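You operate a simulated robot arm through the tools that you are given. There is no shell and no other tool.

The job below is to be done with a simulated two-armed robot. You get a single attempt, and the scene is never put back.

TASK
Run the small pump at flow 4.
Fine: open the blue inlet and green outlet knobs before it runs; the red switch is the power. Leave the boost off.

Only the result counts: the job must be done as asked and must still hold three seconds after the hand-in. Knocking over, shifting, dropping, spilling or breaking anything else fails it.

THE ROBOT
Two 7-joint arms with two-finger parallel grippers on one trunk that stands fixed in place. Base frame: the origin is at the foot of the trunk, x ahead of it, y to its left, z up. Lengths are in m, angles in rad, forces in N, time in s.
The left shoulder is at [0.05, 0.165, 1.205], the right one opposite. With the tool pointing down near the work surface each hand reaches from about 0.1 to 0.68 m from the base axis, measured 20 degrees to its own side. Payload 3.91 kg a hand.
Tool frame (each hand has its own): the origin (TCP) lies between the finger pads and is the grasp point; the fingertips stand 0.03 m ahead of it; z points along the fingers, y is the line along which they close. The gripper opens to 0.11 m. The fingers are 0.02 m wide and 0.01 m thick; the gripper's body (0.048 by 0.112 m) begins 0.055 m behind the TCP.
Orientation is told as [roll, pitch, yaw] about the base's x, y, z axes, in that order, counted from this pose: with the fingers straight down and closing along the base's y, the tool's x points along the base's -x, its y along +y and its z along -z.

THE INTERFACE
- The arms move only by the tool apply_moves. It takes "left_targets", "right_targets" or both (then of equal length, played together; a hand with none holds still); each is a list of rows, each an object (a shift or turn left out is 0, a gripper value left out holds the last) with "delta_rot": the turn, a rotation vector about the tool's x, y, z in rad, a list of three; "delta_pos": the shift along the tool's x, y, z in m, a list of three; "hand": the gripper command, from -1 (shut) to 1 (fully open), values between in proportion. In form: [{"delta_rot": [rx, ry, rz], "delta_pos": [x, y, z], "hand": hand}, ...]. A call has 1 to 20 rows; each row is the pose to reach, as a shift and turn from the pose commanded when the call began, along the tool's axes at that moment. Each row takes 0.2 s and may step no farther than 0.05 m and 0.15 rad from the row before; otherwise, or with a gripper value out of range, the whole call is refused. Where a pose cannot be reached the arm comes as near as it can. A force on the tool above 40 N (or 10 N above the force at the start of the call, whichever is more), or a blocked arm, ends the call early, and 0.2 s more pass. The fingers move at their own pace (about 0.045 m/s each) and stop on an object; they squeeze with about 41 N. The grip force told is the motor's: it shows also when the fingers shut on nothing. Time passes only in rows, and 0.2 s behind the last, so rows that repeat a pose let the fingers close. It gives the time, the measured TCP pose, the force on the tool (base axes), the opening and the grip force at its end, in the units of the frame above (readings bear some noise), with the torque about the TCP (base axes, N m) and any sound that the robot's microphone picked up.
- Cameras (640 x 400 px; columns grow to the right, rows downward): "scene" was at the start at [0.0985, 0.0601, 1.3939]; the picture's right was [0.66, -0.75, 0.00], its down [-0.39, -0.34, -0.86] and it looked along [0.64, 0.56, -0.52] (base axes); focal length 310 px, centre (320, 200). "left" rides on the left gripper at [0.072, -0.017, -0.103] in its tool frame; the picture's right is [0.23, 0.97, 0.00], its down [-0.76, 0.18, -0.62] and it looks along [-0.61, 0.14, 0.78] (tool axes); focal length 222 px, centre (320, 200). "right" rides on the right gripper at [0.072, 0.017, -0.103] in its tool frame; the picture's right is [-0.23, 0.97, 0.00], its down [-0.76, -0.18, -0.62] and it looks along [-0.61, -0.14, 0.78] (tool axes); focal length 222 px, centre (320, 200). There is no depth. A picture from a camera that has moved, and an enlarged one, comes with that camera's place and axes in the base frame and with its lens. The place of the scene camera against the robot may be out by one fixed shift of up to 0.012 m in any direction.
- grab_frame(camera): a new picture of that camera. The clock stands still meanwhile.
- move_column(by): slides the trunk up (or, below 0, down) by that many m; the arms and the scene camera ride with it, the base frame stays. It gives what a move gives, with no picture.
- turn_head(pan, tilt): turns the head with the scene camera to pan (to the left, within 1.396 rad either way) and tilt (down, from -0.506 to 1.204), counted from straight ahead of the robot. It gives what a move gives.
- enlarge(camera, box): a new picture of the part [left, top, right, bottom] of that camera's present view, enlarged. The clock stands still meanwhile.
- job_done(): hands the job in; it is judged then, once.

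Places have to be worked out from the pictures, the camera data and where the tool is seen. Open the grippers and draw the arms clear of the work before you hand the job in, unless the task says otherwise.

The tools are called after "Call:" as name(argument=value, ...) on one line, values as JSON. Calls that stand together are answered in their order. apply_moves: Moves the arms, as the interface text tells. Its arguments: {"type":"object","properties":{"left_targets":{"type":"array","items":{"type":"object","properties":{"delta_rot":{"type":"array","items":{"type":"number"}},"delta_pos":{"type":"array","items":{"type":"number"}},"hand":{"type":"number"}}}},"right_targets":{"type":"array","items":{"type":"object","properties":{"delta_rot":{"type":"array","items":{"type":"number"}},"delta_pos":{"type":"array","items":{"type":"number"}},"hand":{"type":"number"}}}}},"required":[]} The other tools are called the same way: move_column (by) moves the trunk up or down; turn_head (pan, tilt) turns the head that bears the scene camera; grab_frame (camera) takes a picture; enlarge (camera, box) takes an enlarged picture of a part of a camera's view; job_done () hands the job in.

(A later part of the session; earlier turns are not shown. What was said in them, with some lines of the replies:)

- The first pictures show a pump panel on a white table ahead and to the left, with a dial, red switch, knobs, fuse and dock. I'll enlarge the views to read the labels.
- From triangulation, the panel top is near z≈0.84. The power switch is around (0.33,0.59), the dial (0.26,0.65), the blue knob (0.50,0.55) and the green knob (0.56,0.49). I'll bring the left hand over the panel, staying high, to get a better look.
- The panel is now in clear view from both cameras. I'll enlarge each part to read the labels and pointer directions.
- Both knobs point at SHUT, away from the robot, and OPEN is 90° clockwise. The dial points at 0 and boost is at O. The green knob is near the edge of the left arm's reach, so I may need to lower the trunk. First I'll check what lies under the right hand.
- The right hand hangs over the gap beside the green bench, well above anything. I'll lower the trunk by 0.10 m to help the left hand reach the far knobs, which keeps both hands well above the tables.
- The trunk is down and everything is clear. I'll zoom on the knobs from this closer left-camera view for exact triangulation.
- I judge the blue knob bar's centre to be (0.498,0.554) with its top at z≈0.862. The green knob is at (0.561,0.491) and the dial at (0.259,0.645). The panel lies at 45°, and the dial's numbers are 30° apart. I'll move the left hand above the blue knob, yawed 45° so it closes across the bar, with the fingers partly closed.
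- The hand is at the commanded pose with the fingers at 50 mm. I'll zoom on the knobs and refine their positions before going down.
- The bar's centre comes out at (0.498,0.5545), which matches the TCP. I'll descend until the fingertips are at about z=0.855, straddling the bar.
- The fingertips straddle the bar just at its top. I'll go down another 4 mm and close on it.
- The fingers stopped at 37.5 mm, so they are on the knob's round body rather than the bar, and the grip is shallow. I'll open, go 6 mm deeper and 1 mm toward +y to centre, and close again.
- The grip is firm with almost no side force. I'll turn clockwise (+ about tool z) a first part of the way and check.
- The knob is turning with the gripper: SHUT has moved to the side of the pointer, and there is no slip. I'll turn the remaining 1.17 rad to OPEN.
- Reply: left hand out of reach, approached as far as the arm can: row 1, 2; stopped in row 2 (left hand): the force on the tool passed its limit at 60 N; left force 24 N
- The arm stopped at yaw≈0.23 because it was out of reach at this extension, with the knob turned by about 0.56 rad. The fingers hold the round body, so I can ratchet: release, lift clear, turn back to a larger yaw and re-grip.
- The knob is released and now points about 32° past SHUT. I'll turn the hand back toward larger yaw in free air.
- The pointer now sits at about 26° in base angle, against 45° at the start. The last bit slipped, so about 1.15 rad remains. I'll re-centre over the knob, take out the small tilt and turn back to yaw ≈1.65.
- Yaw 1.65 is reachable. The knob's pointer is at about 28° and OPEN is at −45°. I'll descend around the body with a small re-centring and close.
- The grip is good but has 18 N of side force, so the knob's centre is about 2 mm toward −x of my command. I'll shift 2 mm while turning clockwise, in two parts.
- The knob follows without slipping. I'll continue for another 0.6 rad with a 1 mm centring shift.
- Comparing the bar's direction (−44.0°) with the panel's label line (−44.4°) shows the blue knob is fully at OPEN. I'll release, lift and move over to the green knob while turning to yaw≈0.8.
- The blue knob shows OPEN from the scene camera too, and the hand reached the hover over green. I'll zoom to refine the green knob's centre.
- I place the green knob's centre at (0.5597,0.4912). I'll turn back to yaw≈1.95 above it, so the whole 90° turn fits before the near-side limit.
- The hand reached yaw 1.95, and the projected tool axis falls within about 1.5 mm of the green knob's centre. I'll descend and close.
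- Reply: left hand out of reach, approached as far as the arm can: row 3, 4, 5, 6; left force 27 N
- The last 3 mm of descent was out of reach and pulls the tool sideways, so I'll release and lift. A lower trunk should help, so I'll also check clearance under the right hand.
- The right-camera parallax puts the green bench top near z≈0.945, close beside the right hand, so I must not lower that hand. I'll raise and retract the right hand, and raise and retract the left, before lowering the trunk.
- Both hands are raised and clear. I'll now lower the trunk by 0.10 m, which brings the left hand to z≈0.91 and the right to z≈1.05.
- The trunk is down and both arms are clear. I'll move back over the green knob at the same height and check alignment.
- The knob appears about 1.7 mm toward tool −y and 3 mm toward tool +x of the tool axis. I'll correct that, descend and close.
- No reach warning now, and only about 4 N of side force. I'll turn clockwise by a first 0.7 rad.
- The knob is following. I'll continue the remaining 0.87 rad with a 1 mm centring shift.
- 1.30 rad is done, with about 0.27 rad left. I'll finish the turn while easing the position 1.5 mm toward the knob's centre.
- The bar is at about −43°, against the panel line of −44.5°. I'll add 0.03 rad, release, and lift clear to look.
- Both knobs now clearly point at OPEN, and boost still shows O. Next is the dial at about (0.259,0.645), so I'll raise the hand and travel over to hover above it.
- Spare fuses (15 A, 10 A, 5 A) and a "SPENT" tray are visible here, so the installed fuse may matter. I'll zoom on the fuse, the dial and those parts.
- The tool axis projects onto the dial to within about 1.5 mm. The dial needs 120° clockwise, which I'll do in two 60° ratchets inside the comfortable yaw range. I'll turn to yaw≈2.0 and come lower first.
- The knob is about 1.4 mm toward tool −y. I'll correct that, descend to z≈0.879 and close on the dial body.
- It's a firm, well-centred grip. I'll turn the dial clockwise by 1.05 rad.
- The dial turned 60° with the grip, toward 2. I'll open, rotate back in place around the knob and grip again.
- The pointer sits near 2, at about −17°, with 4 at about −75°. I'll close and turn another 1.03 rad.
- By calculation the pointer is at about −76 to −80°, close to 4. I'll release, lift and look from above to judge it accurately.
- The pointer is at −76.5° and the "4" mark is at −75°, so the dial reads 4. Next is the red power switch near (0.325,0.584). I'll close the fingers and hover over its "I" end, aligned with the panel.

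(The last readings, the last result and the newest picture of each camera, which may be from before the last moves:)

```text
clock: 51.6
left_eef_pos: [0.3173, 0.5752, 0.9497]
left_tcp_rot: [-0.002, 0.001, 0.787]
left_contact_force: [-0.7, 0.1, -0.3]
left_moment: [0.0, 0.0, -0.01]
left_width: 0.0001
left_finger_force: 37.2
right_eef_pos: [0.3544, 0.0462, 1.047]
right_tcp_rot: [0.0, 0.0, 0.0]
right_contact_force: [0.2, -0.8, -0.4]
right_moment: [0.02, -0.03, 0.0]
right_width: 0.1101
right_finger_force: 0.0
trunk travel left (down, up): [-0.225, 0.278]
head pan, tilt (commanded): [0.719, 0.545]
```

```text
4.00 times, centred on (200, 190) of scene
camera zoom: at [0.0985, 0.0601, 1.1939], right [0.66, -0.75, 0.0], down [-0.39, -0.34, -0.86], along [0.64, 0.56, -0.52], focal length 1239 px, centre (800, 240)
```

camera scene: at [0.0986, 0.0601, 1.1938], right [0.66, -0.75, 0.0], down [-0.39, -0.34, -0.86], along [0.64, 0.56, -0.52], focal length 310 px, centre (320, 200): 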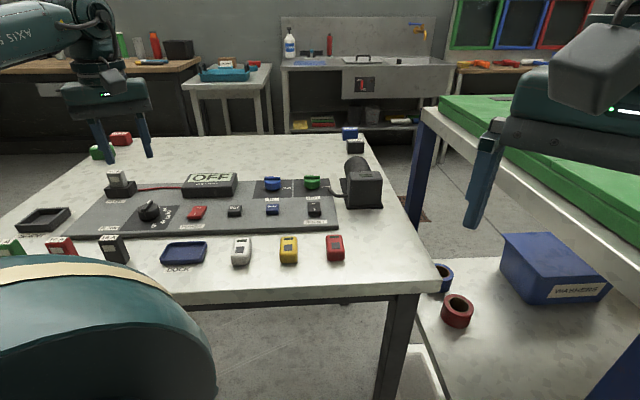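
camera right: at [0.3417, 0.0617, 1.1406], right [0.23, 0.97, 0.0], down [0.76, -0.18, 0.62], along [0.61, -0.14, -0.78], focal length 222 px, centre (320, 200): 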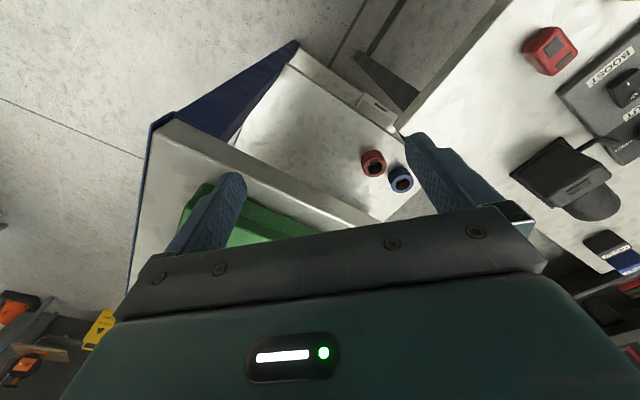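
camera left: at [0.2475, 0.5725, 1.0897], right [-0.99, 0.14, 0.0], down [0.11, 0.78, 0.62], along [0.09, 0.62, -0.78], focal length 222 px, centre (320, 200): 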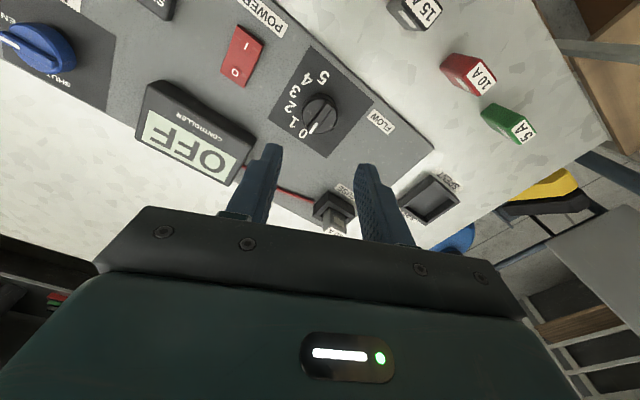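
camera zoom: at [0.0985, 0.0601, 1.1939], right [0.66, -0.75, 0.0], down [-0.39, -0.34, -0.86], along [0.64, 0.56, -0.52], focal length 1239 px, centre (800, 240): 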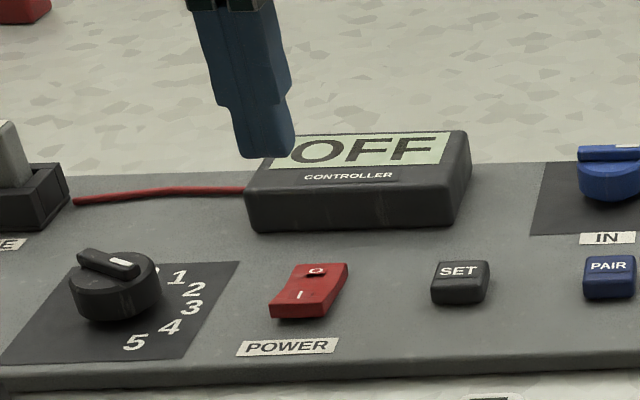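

The tool axis lands almost on the "I" mark. I'll shift 4 mm toward the near edge and 2 mm along y, then press down gradually.

Call:
apply_moves(left_targets=[{"delta_pos": [0.004, 0.002, 0.03]}, {"delta_pos": [0.004, 0.002, 0.055]}, {"delta_pos": [0.004, 0.002, 0.062]}, {"delta_pos": [0.004, 0.002, 0.065]}, {"delta_pos": [0.004, 0.002, 0.068]}])

Call:
enlarge(camera="left", box=[200, 50, 440, 200])

Call:
enlarge(camera="scene", box=[120, 140, 280, 240])

```text
clock: 52.8
left_eef_pos: [0.3138, 0.5746, 0.8803]
left_tcp_rot: [-0.002, 0.002, 0.787]
left_contact_force: [-0.3, 0.1, 0.7]
left_moment: [0.0, 0.04, -0.02]
left_width: 0.0
left_finger_force: 37.6
right_eef_pos: [0.3547, 0.0453, 1.0477]
right_tcp_rot: [0.001, 0.001, -0.001]
right_contact_force: [-0.2, 0.1, 0.0]
right_moment: [0.01, 0.01, 0.01]
right_width: 0.1101
right_finger_force: 0.1
trunk travel left (down, up): [-0.225, 0.278]
head pan, tilt (commanded): [0.719, 0.545]
```

```text
2.67 times, centred on (320, 125) of left
camera zoom: at [0.2759, 0.5122, 0.9838], right [-0.85, 0.53, 0.0], down [0.41, 0.67, 0.62], along [0.33, 0.53, -0.78], focal length 592 px, centre (320, 400)
```

zoom: 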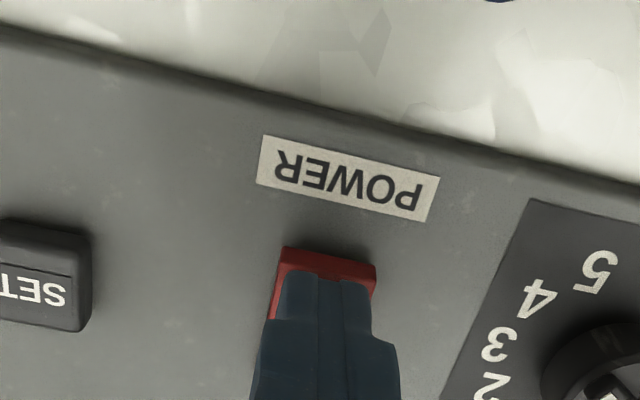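

```text
4.00 times, centred on (200, 190) of scene
camera zoom: at [0.0985, 0.0601, 1.1939], right [0.66, -0.75, 0.0], down [-0.39, -0.34, -0.86], along [0.64, 0.56, -0.52], focal length 1239 px, centre (800, 240)
```

zoom: 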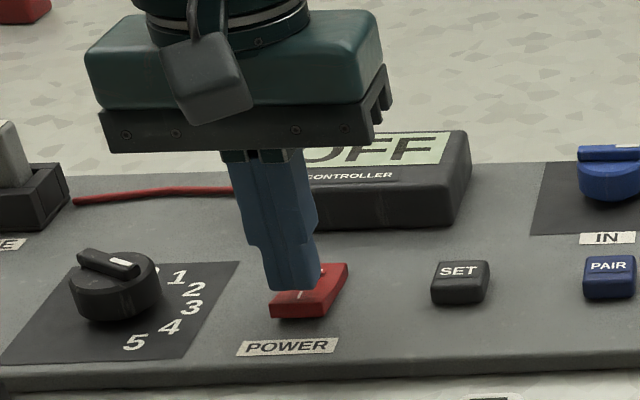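

The tip is on the "I" half with no contact yet at tip z≈0.850. I'll press on in 3 mm steps.

Call:
apply_moves(left_targets=[{"delta_pos": [0, 0, 0.003]}, {"delta_pos": [0, 0, 0.006]}, {"delta_pos": [0, 0, 0.008]}])

Call:
enlarge(camera="scene", box=[120, 140, 280, 240])

```text
clock: 53.6
left_eef_pos: [0.3143, 0.5746, 0.8735]
left_tcp_rot: [-0.002, 0.003, 0.785]
left_contact_force: [-1.6, -1.3, 1.4]
left_moment: [-0.01, 0.05, 0.02]
left_width: 0.0
left_finger_force: 37.9
right_eef_pos: [0.3544, 0.0442, 1.0469]
right_tcp_rot: [-0.001, 0.0, -0.001]
right_contact_force: [-0.2, -0.4, -1.4]
right_moment: [-0.01, -0.01, 0.03]
right_width: 0.1098
right_finger_force: 0.0
trunk travel left (down, up): [-0.225, 0.278]
head pan, tilt (commanded): [0.719, 0.545]
```

```text
4.00 times, centred on (200, 190) of scene
camera zoom: at [0.0983, 0.0599, 1.1939], right [0.66, -0.75, 0.0], down [-0.39, -0.34, -0.86], along [0.64, 0.56, -0.52], focal length 1239 px, centre (800, 240)
```

zoom: 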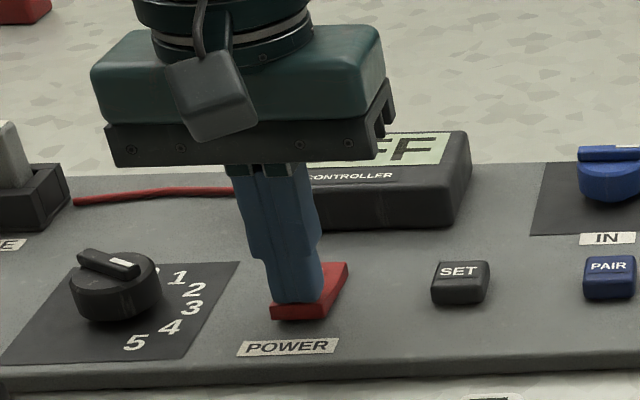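

Light contact is starting at tip z≈0.8435 and the rocker is beginning to tilt. I'll push a few millimetres more.

Call:
apply_moves(left_targets=[{"delta_pos": [0, 0, 0.002]}, {"delta_pos": [0, 0, 0.004]}, {"delta_pos": [0, 0, 0.004]}])

Call:
enlarge(camera="scene", box=[120, 140, 280, 240])

```text
clock: 54.4
left_eef_pos: [0.3141, 0.5753, 0.8707]
left_tcp_rot: [-0.002, -0.003, 0.785]
left_contact_force: [0.6, 0.7, 11.0]
left_moment: [0.1, -0.1, -0.06]
left_width: 0.0
left_finger_force: 37.9
right_eef_pos: [0.3545, 0.0448, 1.0477]
right_tcp_rot: [0.002, 0.0, -0.001]
right_contact_force: [-0.6, 0.2, 1.0]
right_moment: [-0.03, 0.01, -0.03]
right_width: 0.1099
right_finger_force: 0.1
trunk travel left (down, up): [-0.225, 0.278]
head pan, tilt (commanded): [0.719, 0.545]
```

```text
4.00 times, centred on (200, 190) of scene
camera zoom: at [0.0981, 0.0592, 1.1941], right [0.66, -0.75, 0.0], down [-0.39, -0.34, -0.86], along [0.64, 0.56, -0.52], focal length 1239 px, centre (800, 240)
```

zoom: 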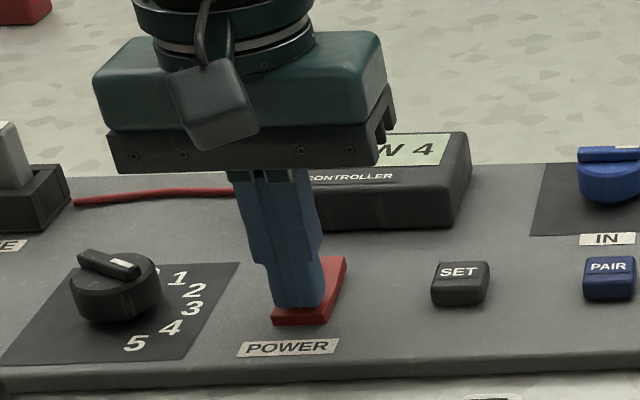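

The display has changed and ends in "W 4", so the power is on and the flow reads 4. I'll raise the hand and read the display.

Call:
apply_moves(left_targets=[{"delta_pos": [0, 0, -0.02]}, {"delta_pos": [0, 0, -0.05]}, {"delta_pos": [0.02, 0, -0.09]}, {"delta_pos": [0.06, 0, -0.12]}, {"delta_pos": [0.1, 0, -0.13]}])

Call:
enlarge(camera="scene", box=[90, 140, 390, 270])

Call:
enlarge(camera="scene", box=[120, 140, 280, 240])

```text
clock: 55.6
left_eef_pos: [0.2429, 0.5038, 1.0003]
left_tcp_rot: [-0.001, 0.002, 0.785]
left_contact_force: [-0.7, -0.6, -0.3]
left_moment: [0.0, 0.0, -0.02]
left_width: 0.0001
left_finger_force: 37.7
right_eef_pos: [0.3544, 0.046, 1.047]
right_tcp_rot: [0.001, -0.001, -0.001]
right_contact_force: [0.2, -0.3, -0.2]
right_moment: [-0.02, -0.01, 0.04]
right_width: 0.1099
right_finger_force: 0.1
trunk travel left (down, up): [-0.225, 0.278]
head pan, tilt (commanded): [0.719, 0.545]
```

```text
2.13 times, centred on (240, 205) of scene
camera zoom: at [0.0984, 0.06, 1.1939], right [0.66, -0.75, 0.0], down [-0.39, -0.34, -0.86], along [0.64, 0.56, -0.52], focal length 661 px, centre (491, 189)
```

zoom: 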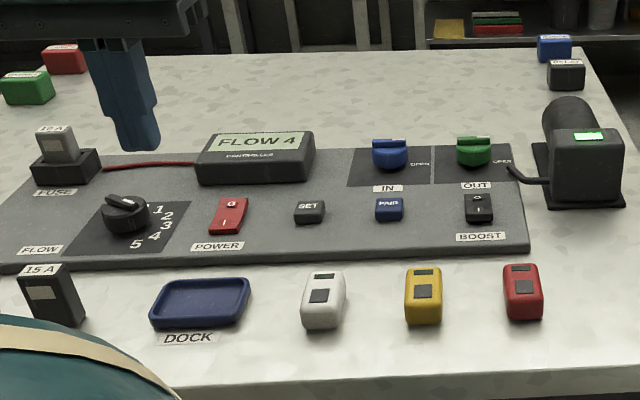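

```text
4.00 times, centred on (200, 190) of scene
camera zoom: at [0.0984, 0.06, 1.1939], right [0.66, -0.75, 0.0], down [-0.39, -0.34, -0.86], along [0.64, 0.56, -0.52], focal length 1239 px, centre (800, 240)
```

zoom: 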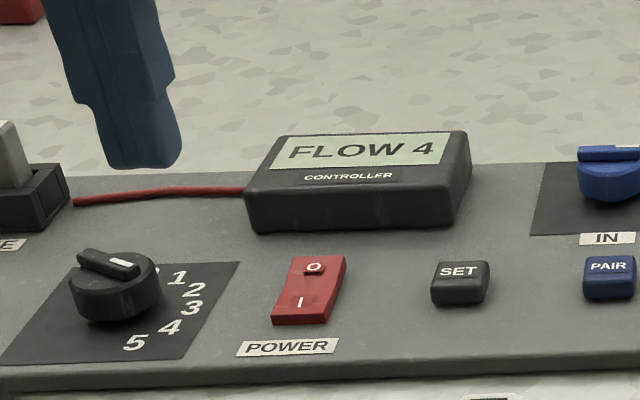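

The controller shows FLOW 4, the pump's lamp is green, power is at I and boost is at O. I'll open the gripper, draw the left arm back clear, and wait a few seconds to confirm it holds.

Call:
apply_moves(left_targets=[{"delta_pos": [0.0, 0.0, -0.04], "hand": -1}, {"delta_pos": [0.02, -0.03, -0.07], "hand": -0.5}, {"delta_pos": [0.04, -0.06, -0.08], "hand": 0.5}, {"delta_pos": [0.065, -0.09, -0.08], "hand": 1}, {"delta_pos": [0.0919, -0.12, -0.08], "hand": 1}, {"delta_pos": [0.0919, -0.1343, -0.08], "hand": 1}, {"delta_pos": [0.0919, -0.1343, -0.08], "hand": 1}, {"delta_pos": [0.0919, -0.1343, -0.08], "hand": 1}, {"delta_pos": [0.0919, -0.1343, -0.08], "hand": 1}, {"delta_pos": [0.0919, -0.1343, -0.08], "hand": 1}, {"delta_pos": [0.0919, -0.1343, -0.08], "hand": 1}, {"delta_pos": [0.0919, -0.1343, -0.08], "hand": 1}, {"delta_pos": [0.0919, -0.1343, -0.08], "hand": 1}, {"delta_pos": [0.0919, -0.1343, -0.08], "hand": 1}, {"delta_pos": [0.0919, -0.1343, -0.08], "hand": 1}, {"delta_pos": [0.0919, -0.1343, -0.08], "hand": 1}])

Call:
grab_frame(camera="scene")

Call:
enlarge(camera="scene", box=[90, 140, 390, 270])

```text
clock: 59.0
left_eef_pos: [0.2754, 0.3453, 1.0777]
left_tcp_rot: [-0.003, 0.003, 0.785]
left_contact_force: [-0.5, -0.3, 0.6]
left_moment: [-0.02, 0.03, -0.02]
left_width: 0.11
left_finger_force: 0.0
right_eef_pos: [0.3537, 0.0459, 1.047]
right_tcp_rot: [0.0, 0.0, 0.0]
right_contact_force: [1.3, -0.2, 1.0]
right_moment: [0.01, 0.02, 0.0]
right_width: 0.1099
right_finger_force: 0.1
trunk travel left (down, up): [-0.225, 0.278]
head pan, tilt (commanded): [0.719, 0.545]
```

```text
taken
camera scene: at [0.0985, 0.0601, 1.1939], right [0.66, -0.75, 0.0], down [-0.39, -0.34, -0.86], along [0.64, 0.56, -0.52], focal length 310 px, centre (320, 200)
```

scene: 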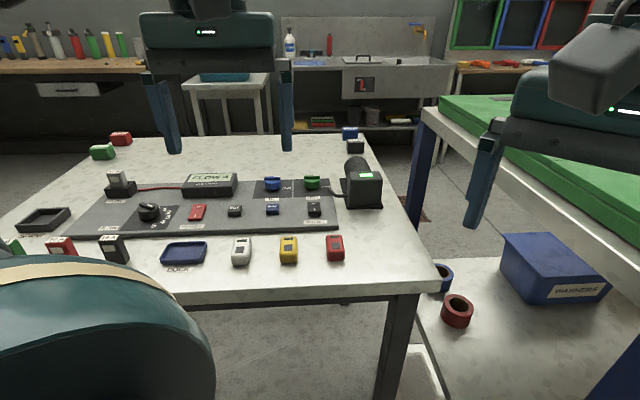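

```text
2.13 times, centred on (240, 205) of scene
camera zoom: at [0.0985, 0.0601, 1.1939], right [0.66, -0.75, 0.0], down [-0.39, -0.34, -0.86], along [0.64, 0.56, -0.52], focal length 661 px, centre (491, 189)
```

zoom: 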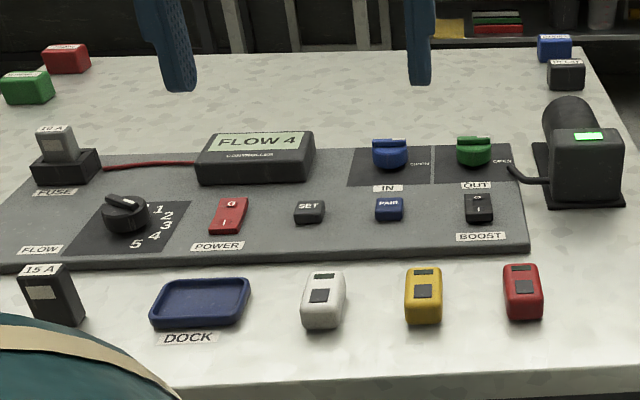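

After more than four seconds the display still shows FLOW 4. One last zoom on the pump lamp, knobs and boost before handing in.

Call:
enlarge(camera="scene", box=[240, 145, 400, 235])

Call:
enlarge(camera="scene", box=[80, 150, 240, 240])

```text
4.00 times, centred on (320, 190) of scene
camera zoom: at [0.0985, 0.0601, 1.1939], right [0.66, -0.75, 0.0], down [-0.39, -0.34, -0.86], along [0.64, 0.56, -0.52], focal length 1239 px, centre (320, 240)
```

zoom: 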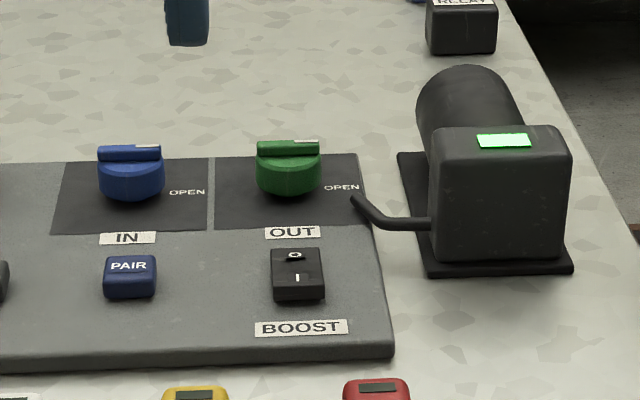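

```text
4.00 times, centred on (160, 195) of scene
camera zoom: at [0.0985, 0.0601, 1.1939], right [0.66, -0.75, 0.0], down [-0.39, -0.34, -0.86], along [0.64, 0.56, -0.52], focal length 1239 px, centre (960, 220)
```

zoom: 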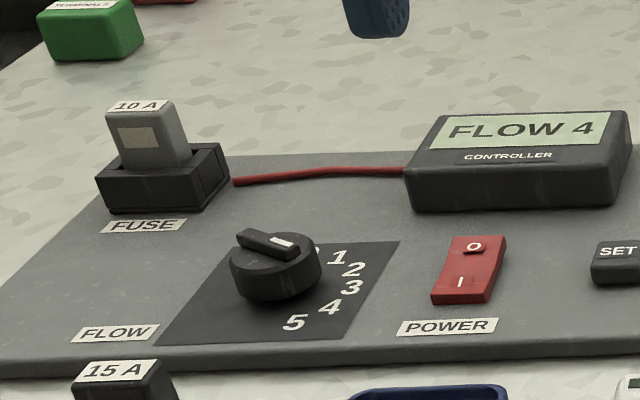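

Both knobs are at OPEN, boost is at O, power is at I, the pump lamp is green and the display reads FLOW 4. The grippers are open and the arms are clear, so I'm handing the job in.

Call:
job_done()

```text
The job is handed in.
```

The small pump is running at flow 4. The controller shows FLOW 4 and the pump's lamp is green. It had held for more than four seconds when I handed the job in.

- **Valves:** I turned the blue inlet and green outlet knobs fully to OPEN before switching on. On its first turn the hand slipped on the blue knob and hit its force limit. I re-gripped and finished the turn, and the cameras showed no damage.
- **Flow:** the dial was set to 4 before power.
- **Power and boost:** the red switch is on, and boost was not touched and is still off.

Both grippers are open and the arms are clear of the panel. I saw nothing else on the table knocked or shifted. The trunk now stands 0.20 m lower than at the start, because the green knob was out of the left hand's reach otherwise.
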